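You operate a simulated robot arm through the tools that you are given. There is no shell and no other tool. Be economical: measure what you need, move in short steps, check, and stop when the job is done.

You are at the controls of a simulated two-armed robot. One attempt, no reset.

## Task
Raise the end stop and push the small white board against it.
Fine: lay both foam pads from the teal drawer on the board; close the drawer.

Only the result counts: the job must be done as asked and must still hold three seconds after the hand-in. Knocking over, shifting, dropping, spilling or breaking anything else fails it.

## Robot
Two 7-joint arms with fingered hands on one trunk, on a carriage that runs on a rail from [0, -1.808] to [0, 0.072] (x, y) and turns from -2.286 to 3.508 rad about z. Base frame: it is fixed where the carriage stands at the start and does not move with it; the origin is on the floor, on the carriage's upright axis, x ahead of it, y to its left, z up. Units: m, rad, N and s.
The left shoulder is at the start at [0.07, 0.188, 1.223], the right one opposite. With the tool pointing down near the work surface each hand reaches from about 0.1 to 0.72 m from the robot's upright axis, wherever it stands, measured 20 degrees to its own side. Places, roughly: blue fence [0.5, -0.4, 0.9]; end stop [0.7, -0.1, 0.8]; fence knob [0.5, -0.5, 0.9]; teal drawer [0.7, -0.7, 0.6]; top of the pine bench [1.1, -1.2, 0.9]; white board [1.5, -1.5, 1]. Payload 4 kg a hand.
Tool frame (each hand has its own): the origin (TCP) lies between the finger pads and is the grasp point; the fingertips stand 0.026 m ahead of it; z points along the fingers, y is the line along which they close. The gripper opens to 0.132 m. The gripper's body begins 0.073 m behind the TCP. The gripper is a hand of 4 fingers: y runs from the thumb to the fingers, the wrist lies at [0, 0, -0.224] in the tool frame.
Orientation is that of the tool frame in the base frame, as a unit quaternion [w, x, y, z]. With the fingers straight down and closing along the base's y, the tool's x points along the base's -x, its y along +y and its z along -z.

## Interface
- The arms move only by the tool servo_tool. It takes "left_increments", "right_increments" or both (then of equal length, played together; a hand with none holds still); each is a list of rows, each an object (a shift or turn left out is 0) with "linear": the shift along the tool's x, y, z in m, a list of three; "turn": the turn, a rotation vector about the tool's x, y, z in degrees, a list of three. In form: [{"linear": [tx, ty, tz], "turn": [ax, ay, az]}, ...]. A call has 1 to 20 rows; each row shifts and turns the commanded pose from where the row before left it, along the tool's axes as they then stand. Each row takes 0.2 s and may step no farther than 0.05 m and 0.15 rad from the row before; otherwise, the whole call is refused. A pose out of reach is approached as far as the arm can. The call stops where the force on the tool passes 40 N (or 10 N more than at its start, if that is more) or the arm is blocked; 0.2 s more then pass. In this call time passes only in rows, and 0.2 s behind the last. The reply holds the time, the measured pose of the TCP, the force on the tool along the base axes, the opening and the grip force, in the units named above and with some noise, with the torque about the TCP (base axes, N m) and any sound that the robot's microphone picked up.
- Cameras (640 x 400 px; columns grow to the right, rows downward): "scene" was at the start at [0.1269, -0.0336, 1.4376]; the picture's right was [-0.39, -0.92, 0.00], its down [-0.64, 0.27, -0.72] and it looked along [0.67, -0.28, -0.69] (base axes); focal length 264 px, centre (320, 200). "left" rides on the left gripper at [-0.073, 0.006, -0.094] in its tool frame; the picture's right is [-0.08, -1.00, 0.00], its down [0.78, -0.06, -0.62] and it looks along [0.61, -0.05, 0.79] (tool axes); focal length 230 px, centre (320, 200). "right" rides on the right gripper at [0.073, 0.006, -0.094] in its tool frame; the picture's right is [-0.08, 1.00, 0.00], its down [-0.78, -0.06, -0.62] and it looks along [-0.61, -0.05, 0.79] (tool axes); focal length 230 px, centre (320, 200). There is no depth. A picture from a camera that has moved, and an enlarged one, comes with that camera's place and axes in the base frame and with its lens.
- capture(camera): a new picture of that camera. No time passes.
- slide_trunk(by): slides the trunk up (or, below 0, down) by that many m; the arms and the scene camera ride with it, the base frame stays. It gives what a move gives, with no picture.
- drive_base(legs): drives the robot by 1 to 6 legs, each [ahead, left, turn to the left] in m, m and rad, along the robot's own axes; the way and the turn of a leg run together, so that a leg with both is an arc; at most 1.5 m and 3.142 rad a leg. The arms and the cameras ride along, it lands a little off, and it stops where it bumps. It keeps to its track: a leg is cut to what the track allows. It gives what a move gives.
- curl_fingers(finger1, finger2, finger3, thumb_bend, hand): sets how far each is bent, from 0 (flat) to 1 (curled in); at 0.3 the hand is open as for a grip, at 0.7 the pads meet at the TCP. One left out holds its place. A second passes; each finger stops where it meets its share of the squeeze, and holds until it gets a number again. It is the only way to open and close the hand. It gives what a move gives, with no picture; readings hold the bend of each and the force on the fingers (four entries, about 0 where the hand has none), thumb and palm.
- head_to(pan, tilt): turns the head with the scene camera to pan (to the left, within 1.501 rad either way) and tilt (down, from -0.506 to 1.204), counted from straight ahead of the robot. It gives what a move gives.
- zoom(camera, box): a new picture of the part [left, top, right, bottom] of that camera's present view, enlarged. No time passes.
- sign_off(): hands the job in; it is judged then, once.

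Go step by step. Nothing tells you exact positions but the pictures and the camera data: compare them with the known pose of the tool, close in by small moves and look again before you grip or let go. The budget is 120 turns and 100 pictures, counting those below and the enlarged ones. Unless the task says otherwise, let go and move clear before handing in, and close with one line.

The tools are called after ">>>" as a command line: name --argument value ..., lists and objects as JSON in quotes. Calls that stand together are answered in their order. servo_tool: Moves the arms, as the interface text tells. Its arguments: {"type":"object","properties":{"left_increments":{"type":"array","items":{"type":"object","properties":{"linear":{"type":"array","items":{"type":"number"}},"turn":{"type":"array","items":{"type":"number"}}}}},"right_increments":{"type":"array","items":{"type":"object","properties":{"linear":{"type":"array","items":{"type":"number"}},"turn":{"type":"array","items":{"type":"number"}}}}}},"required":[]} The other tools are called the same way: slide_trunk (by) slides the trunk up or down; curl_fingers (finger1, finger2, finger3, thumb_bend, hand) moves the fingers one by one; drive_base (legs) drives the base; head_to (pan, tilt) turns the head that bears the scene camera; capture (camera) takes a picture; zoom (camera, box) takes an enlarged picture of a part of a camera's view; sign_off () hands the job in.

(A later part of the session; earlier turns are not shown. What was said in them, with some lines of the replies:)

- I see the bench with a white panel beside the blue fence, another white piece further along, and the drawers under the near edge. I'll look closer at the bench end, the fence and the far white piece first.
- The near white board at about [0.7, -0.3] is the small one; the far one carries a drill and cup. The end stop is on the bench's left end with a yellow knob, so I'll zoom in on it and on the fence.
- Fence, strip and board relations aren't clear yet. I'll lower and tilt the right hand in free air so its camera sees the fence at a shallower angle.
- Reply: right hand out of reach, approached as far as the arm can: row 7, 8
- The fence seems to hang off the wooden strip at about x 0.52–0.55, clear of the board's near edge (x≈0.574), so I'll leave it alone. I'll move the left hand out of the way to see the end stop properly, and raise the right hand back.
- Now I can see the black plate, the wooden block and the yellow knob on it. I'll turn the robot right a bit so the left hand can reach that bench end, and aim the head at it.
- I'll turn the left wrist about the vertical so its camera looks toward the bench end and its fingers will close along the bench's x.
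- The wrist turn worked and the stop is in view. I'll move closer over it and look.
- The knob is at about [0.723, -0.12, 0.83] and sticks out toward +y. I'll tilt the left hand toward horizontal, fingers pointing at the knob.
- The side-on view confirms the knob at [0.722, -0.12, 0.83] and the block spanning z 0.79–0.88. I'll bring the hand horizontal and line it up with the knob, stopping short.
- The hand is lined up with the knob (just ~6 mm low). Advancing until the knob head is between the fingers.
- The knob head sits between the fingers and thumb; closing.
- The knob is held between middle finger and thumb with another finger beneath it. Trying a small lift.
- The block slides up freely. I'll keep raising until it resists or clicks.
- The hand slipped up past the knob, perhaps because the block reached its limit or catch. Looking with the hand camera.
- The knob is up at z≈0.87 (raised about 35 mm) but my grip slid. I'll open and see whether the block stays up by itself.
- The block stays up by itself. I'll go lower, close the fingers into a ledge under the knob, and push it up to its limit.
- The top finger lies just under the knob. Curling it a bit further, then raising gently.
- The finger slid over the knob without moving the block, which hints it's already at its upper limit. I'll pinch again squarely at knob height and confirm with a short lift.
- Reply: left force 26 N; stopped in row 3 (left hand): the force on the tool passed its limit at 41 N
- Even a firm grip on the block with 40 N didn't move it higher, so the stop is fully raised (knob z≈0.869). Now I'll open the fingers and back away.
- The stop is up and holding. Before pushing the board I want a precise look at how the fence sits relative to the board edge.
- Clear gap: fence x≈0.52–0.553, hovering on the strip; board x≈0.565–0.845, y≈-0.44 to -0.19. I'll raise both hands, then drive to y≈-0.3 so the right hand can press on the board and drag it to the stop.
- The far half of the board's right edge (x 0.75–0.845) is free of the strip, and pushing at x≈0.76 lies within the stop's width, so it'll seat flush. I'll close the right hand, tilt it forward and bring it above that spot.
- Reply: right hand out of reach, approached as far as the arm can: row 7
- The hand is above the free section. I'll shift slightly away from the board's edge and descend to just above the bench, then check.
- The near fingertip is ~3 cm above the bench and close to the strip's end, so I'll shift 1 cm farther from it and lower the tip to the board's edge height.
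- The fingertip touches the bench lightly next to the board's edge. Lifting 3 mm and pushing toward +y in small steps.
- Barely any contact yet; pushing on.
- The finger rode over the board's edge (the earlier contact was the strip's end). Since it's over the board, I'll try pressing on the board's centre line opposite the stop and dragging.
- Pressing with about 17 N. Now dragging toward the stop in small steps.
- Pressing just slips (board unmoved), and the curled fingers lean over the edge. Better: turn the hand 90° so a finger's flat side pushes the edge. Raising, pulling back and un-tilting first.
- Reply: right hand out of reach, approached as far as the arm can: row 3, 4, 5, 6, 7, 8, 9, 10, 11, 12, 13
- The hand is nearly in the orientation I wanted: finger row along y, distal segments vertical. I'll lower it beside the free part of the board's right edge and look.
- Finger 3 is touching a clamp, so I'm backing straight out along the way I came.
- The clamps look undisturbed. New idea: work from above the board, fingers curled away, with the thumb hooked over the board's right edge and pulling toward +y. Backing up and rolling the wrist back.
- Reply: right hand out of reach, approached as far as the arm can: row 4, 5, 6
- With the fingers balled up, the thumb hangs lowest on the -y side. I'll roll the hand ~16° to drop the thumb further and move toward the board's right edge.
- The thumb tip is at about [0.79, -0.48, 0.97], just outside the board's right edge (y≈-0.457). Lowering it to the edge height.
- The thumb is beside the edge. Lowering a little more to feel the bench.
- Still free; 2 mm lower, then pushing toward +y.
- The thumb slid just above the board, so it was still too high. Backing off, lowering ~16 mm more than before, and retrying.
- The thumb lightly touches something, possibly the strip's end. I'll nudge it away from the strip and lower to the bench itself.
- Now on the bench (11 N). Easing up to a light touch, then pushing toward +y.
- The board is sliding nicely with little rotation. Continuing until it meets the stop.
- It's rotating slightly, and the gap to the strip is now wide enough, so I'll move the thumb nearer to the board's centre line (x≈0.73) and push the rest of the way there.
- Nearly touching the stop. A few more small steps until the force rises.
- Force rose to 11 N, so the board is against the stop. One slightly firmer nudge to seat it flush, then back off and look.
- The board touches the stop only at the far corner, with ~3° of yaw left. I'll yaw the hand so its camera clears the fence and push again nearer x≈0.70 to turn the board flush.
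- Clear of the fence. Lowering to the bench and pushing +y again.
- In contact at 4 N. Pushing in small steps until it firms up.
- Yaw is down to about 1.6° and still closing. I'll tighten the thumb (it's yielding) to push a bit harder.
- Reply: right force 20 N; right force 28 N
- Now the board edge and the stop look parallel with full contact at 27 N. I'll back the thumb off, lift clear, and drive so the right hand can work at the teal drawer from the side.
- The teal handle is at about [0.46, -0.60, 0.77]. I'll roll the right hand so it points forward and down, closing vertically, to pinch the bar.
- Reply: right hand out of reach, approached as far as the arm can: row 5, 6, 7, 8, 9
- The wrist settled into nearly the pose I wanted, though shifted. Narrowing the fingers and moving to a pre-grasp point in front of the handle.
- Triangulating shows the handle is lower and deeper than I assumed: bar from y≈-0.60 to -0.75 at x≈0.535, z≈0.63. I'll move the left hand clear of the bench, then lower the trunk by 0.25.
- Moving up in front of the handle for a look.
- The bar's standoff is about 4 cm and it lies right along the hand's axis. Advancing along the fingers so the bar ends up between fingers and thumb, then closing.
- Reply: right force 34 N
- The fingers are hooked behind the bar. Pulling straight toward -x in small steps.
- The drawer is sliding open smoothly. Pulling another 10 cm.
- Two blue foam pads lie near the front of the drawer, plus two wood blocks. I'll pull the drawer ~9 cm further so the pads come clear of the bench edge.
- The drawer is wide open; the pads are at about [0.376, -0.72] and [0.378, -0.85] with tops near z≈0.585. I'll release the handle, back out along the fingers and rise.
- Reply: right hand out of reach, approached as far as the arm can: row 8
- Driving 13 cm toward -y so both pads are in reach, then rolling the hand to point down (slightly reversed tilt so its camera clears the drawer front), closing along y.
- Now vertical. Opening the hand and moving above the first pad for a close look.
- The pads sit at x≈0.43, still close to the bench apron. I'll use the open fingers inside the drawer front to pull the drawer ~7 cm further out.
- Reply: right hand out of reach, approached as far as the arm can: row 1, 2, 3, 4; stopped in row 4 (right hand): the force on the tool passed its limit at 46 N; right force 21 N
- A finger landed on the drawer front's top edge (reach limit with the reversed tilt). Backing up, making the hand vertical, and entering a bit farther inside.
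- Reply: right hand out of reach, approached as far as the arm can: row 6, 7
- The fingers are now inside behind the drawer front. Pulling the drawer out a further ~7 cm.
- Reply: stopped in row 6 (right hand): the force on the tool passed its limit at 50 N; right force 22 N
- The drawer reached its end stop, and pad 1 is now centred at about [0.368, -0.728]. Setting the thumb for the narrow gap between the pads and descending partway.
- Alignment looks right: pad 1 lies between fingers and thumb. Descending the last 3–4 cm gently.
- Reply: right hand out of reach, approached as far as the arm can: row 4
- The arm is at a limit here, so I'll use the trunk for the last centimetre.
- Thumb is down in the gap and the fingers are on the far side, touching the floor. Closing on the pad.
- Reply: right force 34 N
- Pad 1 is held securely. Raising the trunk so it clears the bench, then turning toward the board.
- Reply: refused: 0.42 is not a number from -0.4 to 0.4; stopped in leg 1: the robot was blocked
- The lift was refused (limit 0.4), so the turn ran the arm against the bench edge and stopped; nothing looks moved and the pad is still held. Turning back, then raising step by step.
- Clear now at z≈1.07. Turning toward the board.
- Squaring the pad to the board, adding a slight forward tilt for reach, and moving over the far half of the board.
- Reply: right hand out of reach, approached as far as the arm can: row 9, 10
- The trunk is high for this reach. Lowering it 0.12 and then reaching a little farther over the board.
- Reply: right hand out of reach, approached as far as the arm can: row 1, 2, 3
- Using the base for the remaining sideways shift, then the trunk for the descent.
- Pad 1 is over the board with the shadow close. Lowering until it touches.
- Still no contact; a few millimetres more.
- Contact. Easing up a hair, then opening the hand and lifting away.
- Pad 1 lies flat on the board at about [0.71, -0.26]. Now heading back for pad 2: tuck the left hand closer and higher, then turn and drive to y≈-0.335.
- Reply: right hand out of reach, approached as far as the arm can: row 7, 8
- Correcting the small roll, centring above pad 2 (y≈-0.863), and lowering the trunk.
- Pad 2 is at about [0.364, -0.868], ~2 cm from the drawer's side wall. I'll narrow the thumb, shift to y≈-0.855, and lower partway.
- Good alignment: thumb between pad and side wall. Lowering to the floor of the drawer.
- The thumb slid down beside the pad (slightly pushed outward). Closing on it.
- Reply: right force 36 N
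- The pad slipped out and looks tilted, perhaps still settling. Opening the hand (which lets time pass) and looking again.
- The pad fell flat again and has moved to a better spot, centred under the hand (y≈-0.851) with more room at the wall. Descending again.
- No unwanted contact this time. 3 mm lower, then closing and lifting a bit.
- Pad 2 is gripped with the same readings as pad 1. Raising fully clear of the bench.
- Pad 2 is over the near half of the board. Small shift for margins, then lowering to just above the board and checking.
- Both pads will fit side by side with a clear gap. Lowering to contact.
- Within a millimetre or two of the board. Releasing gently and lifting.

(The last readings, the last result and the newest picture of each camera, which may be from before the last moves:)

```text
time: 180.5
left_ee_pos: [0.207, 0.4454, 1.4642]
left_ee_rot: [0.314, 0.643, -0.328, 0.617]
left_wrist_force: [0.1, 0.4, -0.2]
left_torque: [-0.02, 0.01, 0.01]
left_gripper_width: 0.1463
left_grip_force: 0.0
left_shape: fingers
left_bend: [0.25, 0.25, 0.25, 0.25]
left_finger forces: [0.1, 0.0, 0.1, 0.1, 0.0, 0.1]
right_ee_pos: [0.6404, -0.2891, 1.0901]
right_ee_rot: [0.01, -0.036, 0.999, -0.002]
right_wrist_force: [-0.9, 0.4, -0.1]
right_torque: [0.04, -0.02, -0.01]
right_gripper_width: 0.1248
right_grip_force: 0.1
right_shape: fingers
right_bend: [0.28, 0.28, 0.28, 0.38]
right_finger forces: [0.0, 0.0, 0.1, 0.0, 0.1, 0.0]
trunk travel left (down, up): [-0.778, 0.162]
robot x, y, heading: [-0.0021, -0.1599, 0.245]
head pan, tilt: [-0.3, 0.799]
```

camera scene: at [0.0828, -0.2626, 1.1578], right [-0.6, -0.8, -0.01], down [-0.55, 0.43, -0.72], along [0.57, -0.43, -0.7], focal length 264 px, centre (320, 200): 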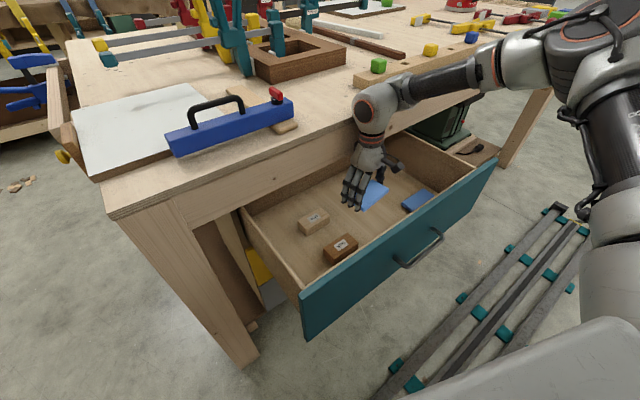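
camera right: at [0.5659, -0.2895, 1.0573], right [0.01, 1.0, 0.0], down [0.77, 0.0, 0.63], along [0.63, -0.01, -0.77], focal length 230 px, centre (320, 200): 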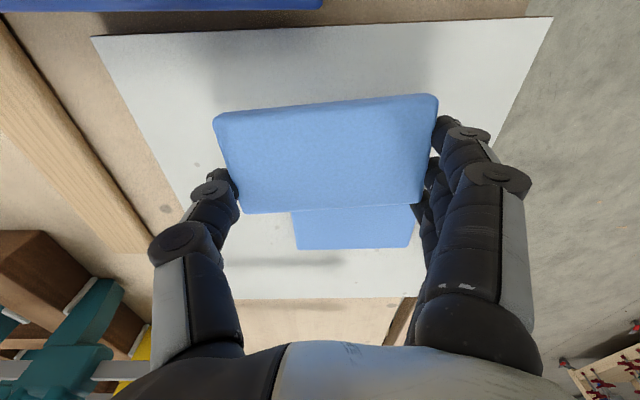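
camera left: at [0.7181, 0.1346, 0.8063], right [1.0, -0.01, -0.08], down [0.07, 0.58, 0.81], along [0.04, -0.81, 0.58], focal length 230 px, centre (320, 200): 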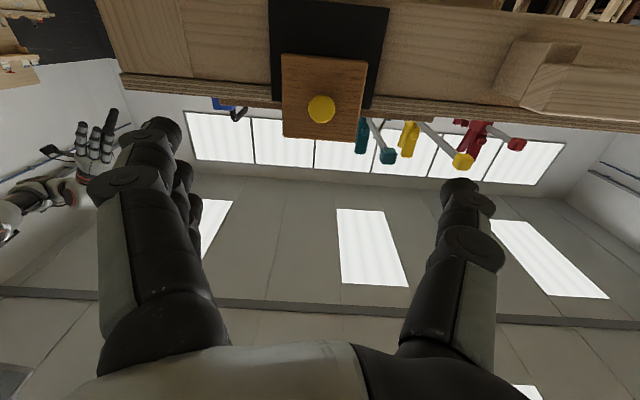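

Pad 2 is released and I'm clear. Next, closing the drawer: turn back, ball the right hand into a fist, tilt it forward and place it in front of the handle.

>>> drive_base --legs '[[0, 0, -0.75], [-0.039, 0.07, 0]]'

>>> curl_fingers --hand "right" --finger1 1.0 --finger2 1.0 --finger3 1.0 --thumb_bend 0.9

>>> servo_tool --right_increments '[{"turn": [0, 0, -7.7]}, {"turn": [0, 0, -7.7]}, {"turn": [0, 0, -7.7]}, {"turn": [0, 0, -7.7]}, {"turn": [0, 0, -7.7]}, {"turn": [0, 0, -7.7]}, {"turn": [0, -8.4, 0]}, {"turn": [0, -8.4, 0]}, {"turn": [0, -8.4, 0]}, {"turn": [0, -8.4, 0]}, {"turn": [0, -8.4, 0]}, {"linear": [0.0307, -0.014, -0.0286]}, {"linear": [0.0307, -0.014, -0.0286]}, {"linear": [0.0307, -0.014, -0.0286]}, {"linear": [0.0307, -0.014, -0.0286]}, {"linear": [0.0307, -0.014, -0.0286]}]'

```text
time: 183.5
left_ee_pos: [0.5614, 0.218, 1.4655]
left_ee_rot: [-0.516, -0.48, 0.541, -0.46]
left_wrist_force: [-0.4, -0.6, 0.7]
left_torque: [0.03, 0.0, 0.0]
left_gripper_width: 0.1465
left_grip_force: 0.1
left_shape: fingers
left_bend: [0.25, 0.25, 0.25, 0.25]
left_finger forces: [0.0, 0.0, 0.0, 0.0, 0.1, 0.0]
right_ee_pos: [0.3858, -0.6145, 1.0905]
right_ee_rot: [0.007, 0.331, 0.944, -0.005]
right_wrist_force: [-0.3, 0.4, -0.2]
right_torque: [0.04, -0.02, -0.02]
right_gripper_width: 0.125
right_grip_force: 0.0
right_shape: fingers
right_bend: [0.28, 0.28, 0.28, 0.38]
right_finger forces: [0.0, 0.0, 0.0, 0.0, 0.0, 0.0]
trunk travel left (down, up): [-0.778, 0.162]
robot x, y, heading: [0.0014, -0.0855, -0.5]
head pan, tilt: [-0.3, 0.799]
```

```text
time: 184.5
left_ee_pos: [0.5623, 0.2213, 1.4645]
left_ee_rot: [-0.516, -0.48, 0.539, -0.461]
left_wrist_force: [-0.3, 0.1, 0.0]
left_torque: [-0.01, -0.01, 0.01]
left_gripper_width: 0.1466
left_grip_force: 0.0
left_shape: fingers
left_bend: [0.25, 0.25, 0.25, 0.25]
left_finger forces: [0.1, 0.0, 0.1, 0.0, 0.1, 0.0]
right_ee_pos: [0.3857, -0.6136, 1.0903]
right_ee_rot: [0.008, 0.331, 0.944, -0.006]
right_wrist_force: [-0.3, 0.0, -0.2]
right_torque: [-0.03, -0.03, 0.0]
right_gripper_width: 0.036
right_grip_force: 0.0
right_shape: fingers
right_bend: [1.0, 0.71, 1.0, 0.88]
right_finger forces: [0.1, 0.0, 0.2, 0.1, 0.0, 0.0]
trunk travel left (down, up): [-0.778, 0.162]
robot x, y, heading: [0.0014, -0.0832, -0.503]
head pan, tilt: [-0.3, 0.799]
```

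```text
time: 187.9
left_ee_pos: [0.5605, 0.2241, 1.4647]
left_ee_rot: [-0.515, -0.48, 0.54, -0.461]
left_wrist_force: [-1.1, 0.1, -0.2]
left_torque: [-0.01, 0.0, -0.01]
left_gripper_width: 0.1466
left_grip_force: 0.1
left_shape: fingers
left_bend: [0.25, 0.25, 0.25, 0.25]
left_finger forces: [0.0, 0.0, 0.0, 0.0, 0.1, 0.1]
right_ee_pos: [0.1861, -0.7078, 1.094]
right_ee_rot: [0.363, -0.066, 0.929, 0.016]
right_wrist_force: [-0.5, -0.4, -0.4]
right_torque: [0.02, 0.0, -0.01]
right_gripper_width: 0.0365
right_grip_force: 0.0
right_shape: fingers
right_bend: [1.0, 0.71, 1.0, 0.9]
right_finger forces: [0.1, 0.0, 0.1, 0.1, 0.0, 0.1]
trunk travel left (down, up): [-0.778, 0.162]
robot x, y, heading: [0.001, -0.0839, -0.499]
head pan, tilt: [-0.3, 0.799]
```

In position above and in front of the handle. Backing 3 cm for clearance, then lowering the trunk to handle height.

>>> servo_tool --right_increments '[{"linear": [0.011, 0.006, -0.0102]}, {"linear": [0.011, 0.006, -0.0102]}]'

>>> slide_trunk --by -0.4

>>> slide_trunk --by -0.045

>>> capture --camera "scene"

```text
time: 188.5
left_ee_pos: [0.5626, 0.2232, 1.4642]
left_ee_rot: [-0.515, -0.48, 0.539, -0.462]
left_wrist_force: [0.2, -0.2, 0.7]
left_torque: [0.03, 0.02, 0.01]
left_gripper_width: 0.1462
left_grip_force: 0.0
left_shape: fingers
left_bend: [0.25, 0.25, 0.25, 0.25]
left_finger forces: [0.1, 0.0, 0.1, 0.0, 0.1, 0.0]
right_ee_pos: [0.1543, -0.7003, 1.0938]
right_ee_rot: [0.363, -0.066, 0.929, 0.016]
right_wrist_force: [0.1, 0.3, 0.1]
right_torque: [0.0, 0.02, 0.0]
right_gripper_width: 0.0366
right_grip_force: 0.1
right_shape: fingers
right_bend: [1.0, 0.71, 1.0, 0.9]
right_finger forces: [0.1, 0.1, 0.1, 0.0, 0.0, 0.0]
trunk travel left (down, up): [-0.778, 0.162]
robot x, y, heading: [-0.0012, -0.0839, -0.502]
head pan, tilt: [-0.3, 0.799]
```

```text
time: 192.3
left_ee_pos: [0.5623, 0.2228, 1.0641]
left_ee_rot: [-0.516, -0.48, 0.54, -0.46]
left_wrist_force: [0.3, -0.2, -0.4]
left_torque: [-0.03, 0.0, 0.02]
left_gripper_width: 0.1463
left_grip_force: 0.2
left_shape: fingers
left_bend: [0.25, 0.25, 0.25, 0.25]
left_finger forces: [0.1, 0.1, 0.0, 0.1, 0.1, 0.0]
right_ee_pos: [0.1553, -0.7012, 0.6934]
right_ee_rot: [0.362, -0.064, 0.93, 0.015]
right_wrist_force: [-0.2, -0.1, -0.4]
right_torque: [-0.01, 0.0, -0.01]
right_gripper_width: 0.0364
right_grip_force: 0.1
right_shape: fingers
right_bend: [1.0, 0.71, 1.0, 0.9]
right_finger forces: [0.1, 0.0, 0.0, 0.0, 0.1, 0.0]
trunk travel left (down, up): [-0.378, 0.562]
robot x, y, heading: [-0.0018, -0.0843, -0.5]
head pan, tilt: [-0.3, 0.799]
```

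```text
time: 193.2
left_ee_pos: [0.5632, 0.2225, 1.0195]
left_ee_rot: [-0.516, -0.48, 0.54, -0.46]
left_wrist_force: [0.2, 0.1, -0.4]
left_torque: [-0.01, -0.01, 0.06]
left_gripper_width: 0.1463
left_grip_force: 0.1
left_shape: fingers
left_bend: [0.25, 0.25, 0.25, 0.25]
left_finger forces: [0.1, 0.0, 0.0, 0.0, 0.0, 0.0]
right_ee_pos: [0.1549, -0.7007, 0.6485]
right_ee_rot: [0.363, -0.064, 0.93, 0.015]
right_wrist_force: [0.4, 1.0, 0.7]
right_torque: [0.0, 0.0, 0.02]
right_gripper_width: 0.0362
right_grip_force: 0.0
right_shape: fingers
right_bend: [1.0, 0.71, 1.0, 0.9]
right_finger forces: [0.1, 0.0, 0.0, 0.0, 0.0, 0.1]
trunk travel left (down, up): [-0.333, 0.607]
robot x, y, heading: [-0.0031, -0.0845, -0.504]
head pan, tilt: [-0.3, 0.799]
```

```text
2 pictures are left
camera scene: at [0.1007, -0.1672, 1.0676], right [-0.72, -0.7, 0.0], down [-0.5, 0.52, -0.7], along [0.48, -0.5, -0.72], focal length 264 px, centre (320, 200)
```

scene: 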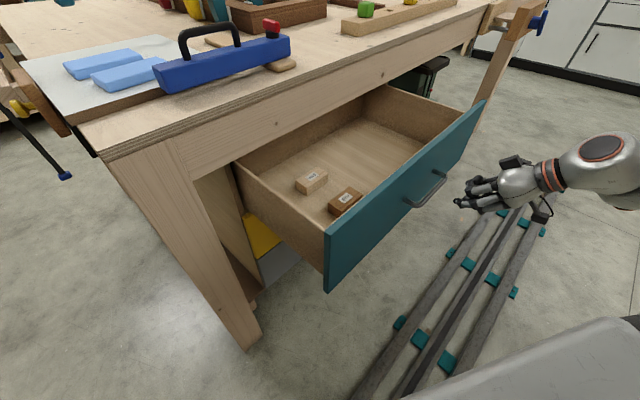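

Both pads sit on the board, and the fist is right in front of the handle. Pushing the drawer closed slowly.

>>> servo_tool --right_increments '[{"linear": [-0.0124, -0.0022, 0.0114]}, {"linear": [-0.0124, -0.0022, 0.0114]}, {"linear": [-0.0124, -0.0022, 0.0114]}, {"linear": [-0.0124, -0.0022, 0.0114]}, {"linear": [-0.0124, -0.0022, 0.0114]}, {"linear": [-0.0124, -0.0022, 0.0114]}, {"linear": [-0.0124, -0.0022, 0.0114]}, {"linear": [-0.0124, -0.0022, 0.0114]}, {"linear": [-0.0124, -0.0022, 0.0114]}, {"linear": [-0.0124, -0.0022, 0.0114]}, {"linear": [-0.0124, -0.0022, 0.0114]}, {"linear": [-0.0124, -0.0022, 0.0114]}, {"linear": [-0.0124, -0.0022, 0.0114]}, {"linear": [-0.0124, -0.0022, 0.0114]}, {"linear": [-0.0124, -0.0022, 0.0114]}, {"linear": [-0.0124, -0.0022, 0.0114]}, {"linear": [-0.0124, -0.0022, 0.0114]}, {"linear": [-0.0124, -0.0022, 0.0114]}, {"linear": [-0.0124, -0.0022, 0.0114]}]'

```text
time: 197.2
left_ee_pos: [0.562, 0.2249, 1.0191]
left_ee_rot: [-0.516, -0.48, 0.539, -0.461]
left_wrist_force: [0.3, -0.5, -0.5]
left_torque: [0.03, -0.03, -0.03]
left_gripper_width: 0.1463
left_grip_force: 0.1
left_shape: fingers
left_bend: [0.25, 0.25, 0.25, 0.25]
left_finger forces: [0.1, 0.0, 0.0, 0.1, 0.0, 0.1]
right_ee_pos: [0.4799, -0.7005, 0.6495]
right_ee_rot: [0.363, -0.066, 0.929, 0.015]
right_wrist_force: [-0.1, -0.3, -0.3]
right_torque: [0.01, -0.02, -0.01]
right_gripper_width: 0.0362
right_grip_force: 0.2
right_shape: fingers
right_bend: [1.0, 0.73, 1.0, 0.9]
right_finger forces: [0.0, 0.0, 0.0, 0.0, 0.1, 0.0]
trunk travel left (down, up): [-0.333, 0.607]
robot x, y, heading: [0.0013, -0.0824, -0.5]
head pan, tilt: [-0.3, 0.799]
```

Drawer moves with little resistance. Continuing in smaller steps until it firms up.

>>> servo_tool --right_increments '[{"linear": [-0.0073, -0.0013, 0.0067]}, {"linear": [-0.0073, -0.0013, 0.0067]}, {"linear": [-0.0073, -0.0013, 0.0067]}]'

>>> servo_tool --right_increments '[{"linear": [-0.0058, -0.001, 0.0054]}, {"linear": [-0.0058, -0.001, 0.0054]}]'

```text
time: 198.0
left_ee_pos: [0.5619, 0.2218, 1.0191]
left_ee_rot: [-0.515, -0.48, 0.539, -0.461]
left_wrist_force: [0.1, -0.4, 0.0]
left_torque: [-0.02, -0.02, -0.01]
left_gripper_width: 0.1463
left_grip_force: 0.1
left_shape: fingers
left_bend: [0.25, 0.25, 0.25, 0.25]
left_finger forces: [0.0, 0.1, 0.0, 0.0, 0.0, 0.1]
right_ee_pos: [0.5045, -0.7008, 0.6454]
right_ee_rot: [0.36, -0.065, 0.931, 0.017]
right_wrist_force: [-21.8, 0.5, -12.7]
right_torque: [-0.19, 0.23, 0.41]
right_gripper_width: 0.037
right_grip_force: 17.1
right_shape: fingers
right_bend: [1.0, 0.81, 1.0, 0.92]
right_finger forces: [0.0, 34.5, 0.0, 0.0, 0.1, 0.0]
trunk travel left (down, up): [-0.333, 0.607]
robot x, y, heading: [-0.0004, -0.0833, -0.5]
head pan, tilt: [-0.3, 0.799]
```

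```text
time: 198.4
left_ee_pos: [0.5646, 0.2225, 1.0193]
left_ee_rot: [-0.516, -0.479, 0.541, -0.459]
left_wrist_force: [-1.1, -0.3, -0.7]
left_torque: [-0.01, 0.0, -0.02]
left_gripper_width: 0.1465
left_grip_force: 0.1
left_shape: fingers
left_bend: [0.25, 0.25, 0.25, 0.25]
left_finger forces: [0.0, 0.1, 0.0, 0.0, 0.1, 0.0]
right_ee_pos: [0.5066, -0.7013, 0.642]
right_ee_rot: [0.357, -0.065, 0.932, 0.018]
right_wrist_force: [-9.1, 0.5, -5.9]
right_torque: [-0.07, 0.07, 0.12]
right_gripper_width: 0.0373
right_grip_force: 11.6
right_shape: fingers
right_bend: [1.0, 0.84, 1.0, 0.93]
right_finger forces: [0.0, 22.7, 0.0, 0.0, 0.0, 0.0]
trunk travel left (down, up): [-0.333, 0.607]
robot x, y, heading: [-0.0007, -0.0822, -0.506]
head pan, tilt: [-0.3, 0.799]
stopped in row 1 (right hand): the force on the tool passed its limit at 44 N (the readings are from after the stop); the commanded pose is now the measured one
```

Firm resistance at exactly the closed position. Backing off and rising, then a check picture.

>>> servo_tool --right_increments '[{"linear": [0.0183, 0.0033, -0.0168]}, {"linear": [0.0183, 0.0033, -0.0168]}, {"linear": [0.0183, 0.0033, -0.0168]}, {"linear": [0.0183, 0.0033, -0.0168]}, {"linear": [0.0183, 0.0033, -0.0168]}, {"linear": [0.0183, 0.0033, -0.0168]}, {"linear": [0.0183, 0.0033, -0.0168]}, {"linear": [0.0183, 0.0033, -0.0168]}, {"linear": [0.0183, 0.0033, -0.0168]}, {"linear": [0.0183, 0.0033, -0.0168]}]'

>>> slide_trunk --by 0.36

>>> head_to --pan 0.1 --tilt 0.85

>>> zoom --camera "scene" --box '[160, 80, 544, 320]'

```text
time: 200.6
left_ee_pos: [0.5643, 0.2228, 1.0198]
left_ee_rot: [-0.515, -0.48, 0.54, -0.461]
left_wrist_force: [-0.4, 0.4, -0.4]
left_torque: [0.0, -0.05, -0.02]
left_gripper_width: 0.1465
left_grip_force: 0.0
left_shape: fingers
left_bend: [0.25, 0.25, 0.25, 0.25]
left_finger forces: [0.0, 0.1, 0.0, 0.1, 0.0, 0.0]
right_ee_pos: [0.2551, -0.6996, 0.6462]
right_ee_rot: [0.358, -0.065, 0.931, 0.016]
right_wrist_force: [0.3, 0.3, -1.0]
right_torque: [0.0, 0.0, 0.01]
right_gripper_width: 0.0371
right_grip_force: 0.0
right_shape: fingers
right_bend: [1.0, 0.84, 1.0, 0.93]
right_finger forces: [0.0, 0.0, 0.1, 0.0, 0.0, 0.0]
trunk travel left (down, up): [-0.333, 0.607]
robot x, y, heading: [0.0004, -0.0847, -0.505]
head pan, tilt: [-0.3, 0.799]
```

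```text
time: 204.1
left_ee_pos: [0.5628, 0.2214, 1.3795]
left_ee_rot: [-0.516, -0.48, 0.539, -0.461]
left_wrist_force: [-0.3, -0.6, 0.0]
left_torque: [-0.03, -0.02, -0.01]
left_gripper_width: 0.1463
left_grip_force: 0.0
left_shape: fingers
left_bend: [0.25, 0.25, 0.25, 0.25]
left_finger forces: [0.1, 0.1, 0.1, 0.0, 0.0, 0.1]
right_ee_pos: [0.2552, -0.6998, 1.0051]
right_ee_rot: [0.358, -0.065, 0.931, 0.016]
right_wrist_force: [0.4, -0.3, -0.7]
right_torque: [0.03, 0.0, 0.02]
right_gripper_width: 0.0371
right_grip_force: 0.1
right_shape: fingers
right_bend: [1.0, 0.84, 1.0, 0.93]
right_finger forces: [0.0, 0.1, 0.0, 0.0, 0.0, 0.0]
trunk travel left (down, up): [-0.693, 0.247]
robot x, y, heading: [-0.0024, -0.0837, -0.503]
head pan, tilt: [-0.3, 0.799]
```

```text
time: 205.0
left_ee_pos: [0.5631, 0.2221, 1.3801]
left_ee_rot: [-0.515, -0.48, 0.54, -0.461]
left_wrist_force: [0.5, 0.0, -0.1]
left_torque: [0.01, 0.02, 0.01]
left_gripper_width: 0.1465
left_grip_force: 0.1
left_shape: fingers
left_bend: [0.25, 0.25, 0.25, 0.25]
left_finger forces: [0.0, 0.0, 0.1, 0.1, 0.0, 0.1]
right_ee_pos: [0.2578, -0.6997, 1.0053]
right_ee_rot: [0.358, -0.064, 0.931, 0.016]
right_wrist_force: [-0.3, 0.2, -0.1]
right_torque: [-0.02, 0.02, 0.01]
right_gripper_width: 0.0372
right_grip_force: 0.1
right_shape: fingers
right_bend: [1.0, 0.84, 1.0, 0.93]
right_finger forces: [0.1, 0.1, 0.0, 0.1, 0.0, 0.0]
trunk travel left (down, up): [-0.693, 0.247]
robot x, y, heading: [-0.0007, -0.0847, -0.504]
head pan, tilt: [0.099, 0.85]
```

```text
1.67 times, centred on (352, 200) of scene
camera zoom: at [0.1165, -0.1402, 1.4235], right [-0.39, -0.92, 0.0], down [-0.69, 0.3, -0.66], along [0.61, -0.26, -0.75], focal length 440 px, centre (267, 200)
```

zoom: 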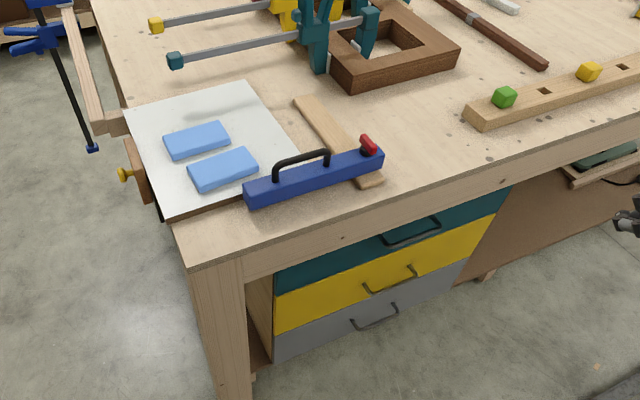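

The drawer is flush with the others, both pads lie flat on the board, and the stop is up. I'll use the last picture to check the contact between board and stop.

>>> zoom --camera "scene" --box '[224, 140, 288, 210]'

```text
5.71 times, centred on (256, 175) of scene
camera zoom: at [0.1165, -0.1402, 1.4235], right [-0.39, -0.92, 0.0], down [-0.69, 0.3, -0.66], along [0.61, -0.26, -0.75], focal length 1510 px, centre (686, 343)
```

zoom: 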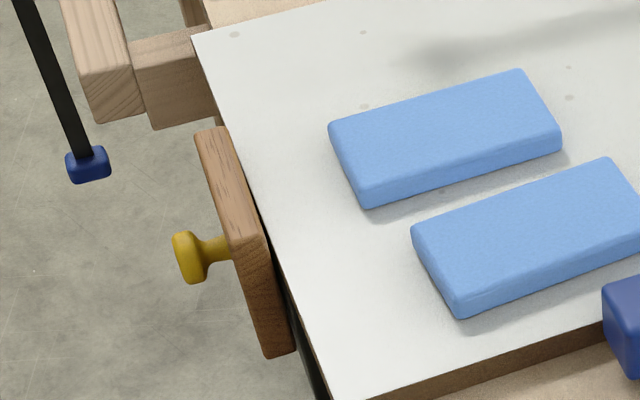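

The board edge sits flush along the raised stop. Both pads are resting on the board, the drawer is closed and both hands are clear, so I'm handing in.

>>> sign_off

```text
The job is handed in.
```

The end stop is raised and the small white board is pushed flush against it. Both foam pads lie on the board, the teal drawer is closed, and the job is handed in. On the way, a finger pressed a bench clamp, the arm bumped the bench edge and a pad slipped back into the drawer; in the pictures the clamps and bench looked unmoved.
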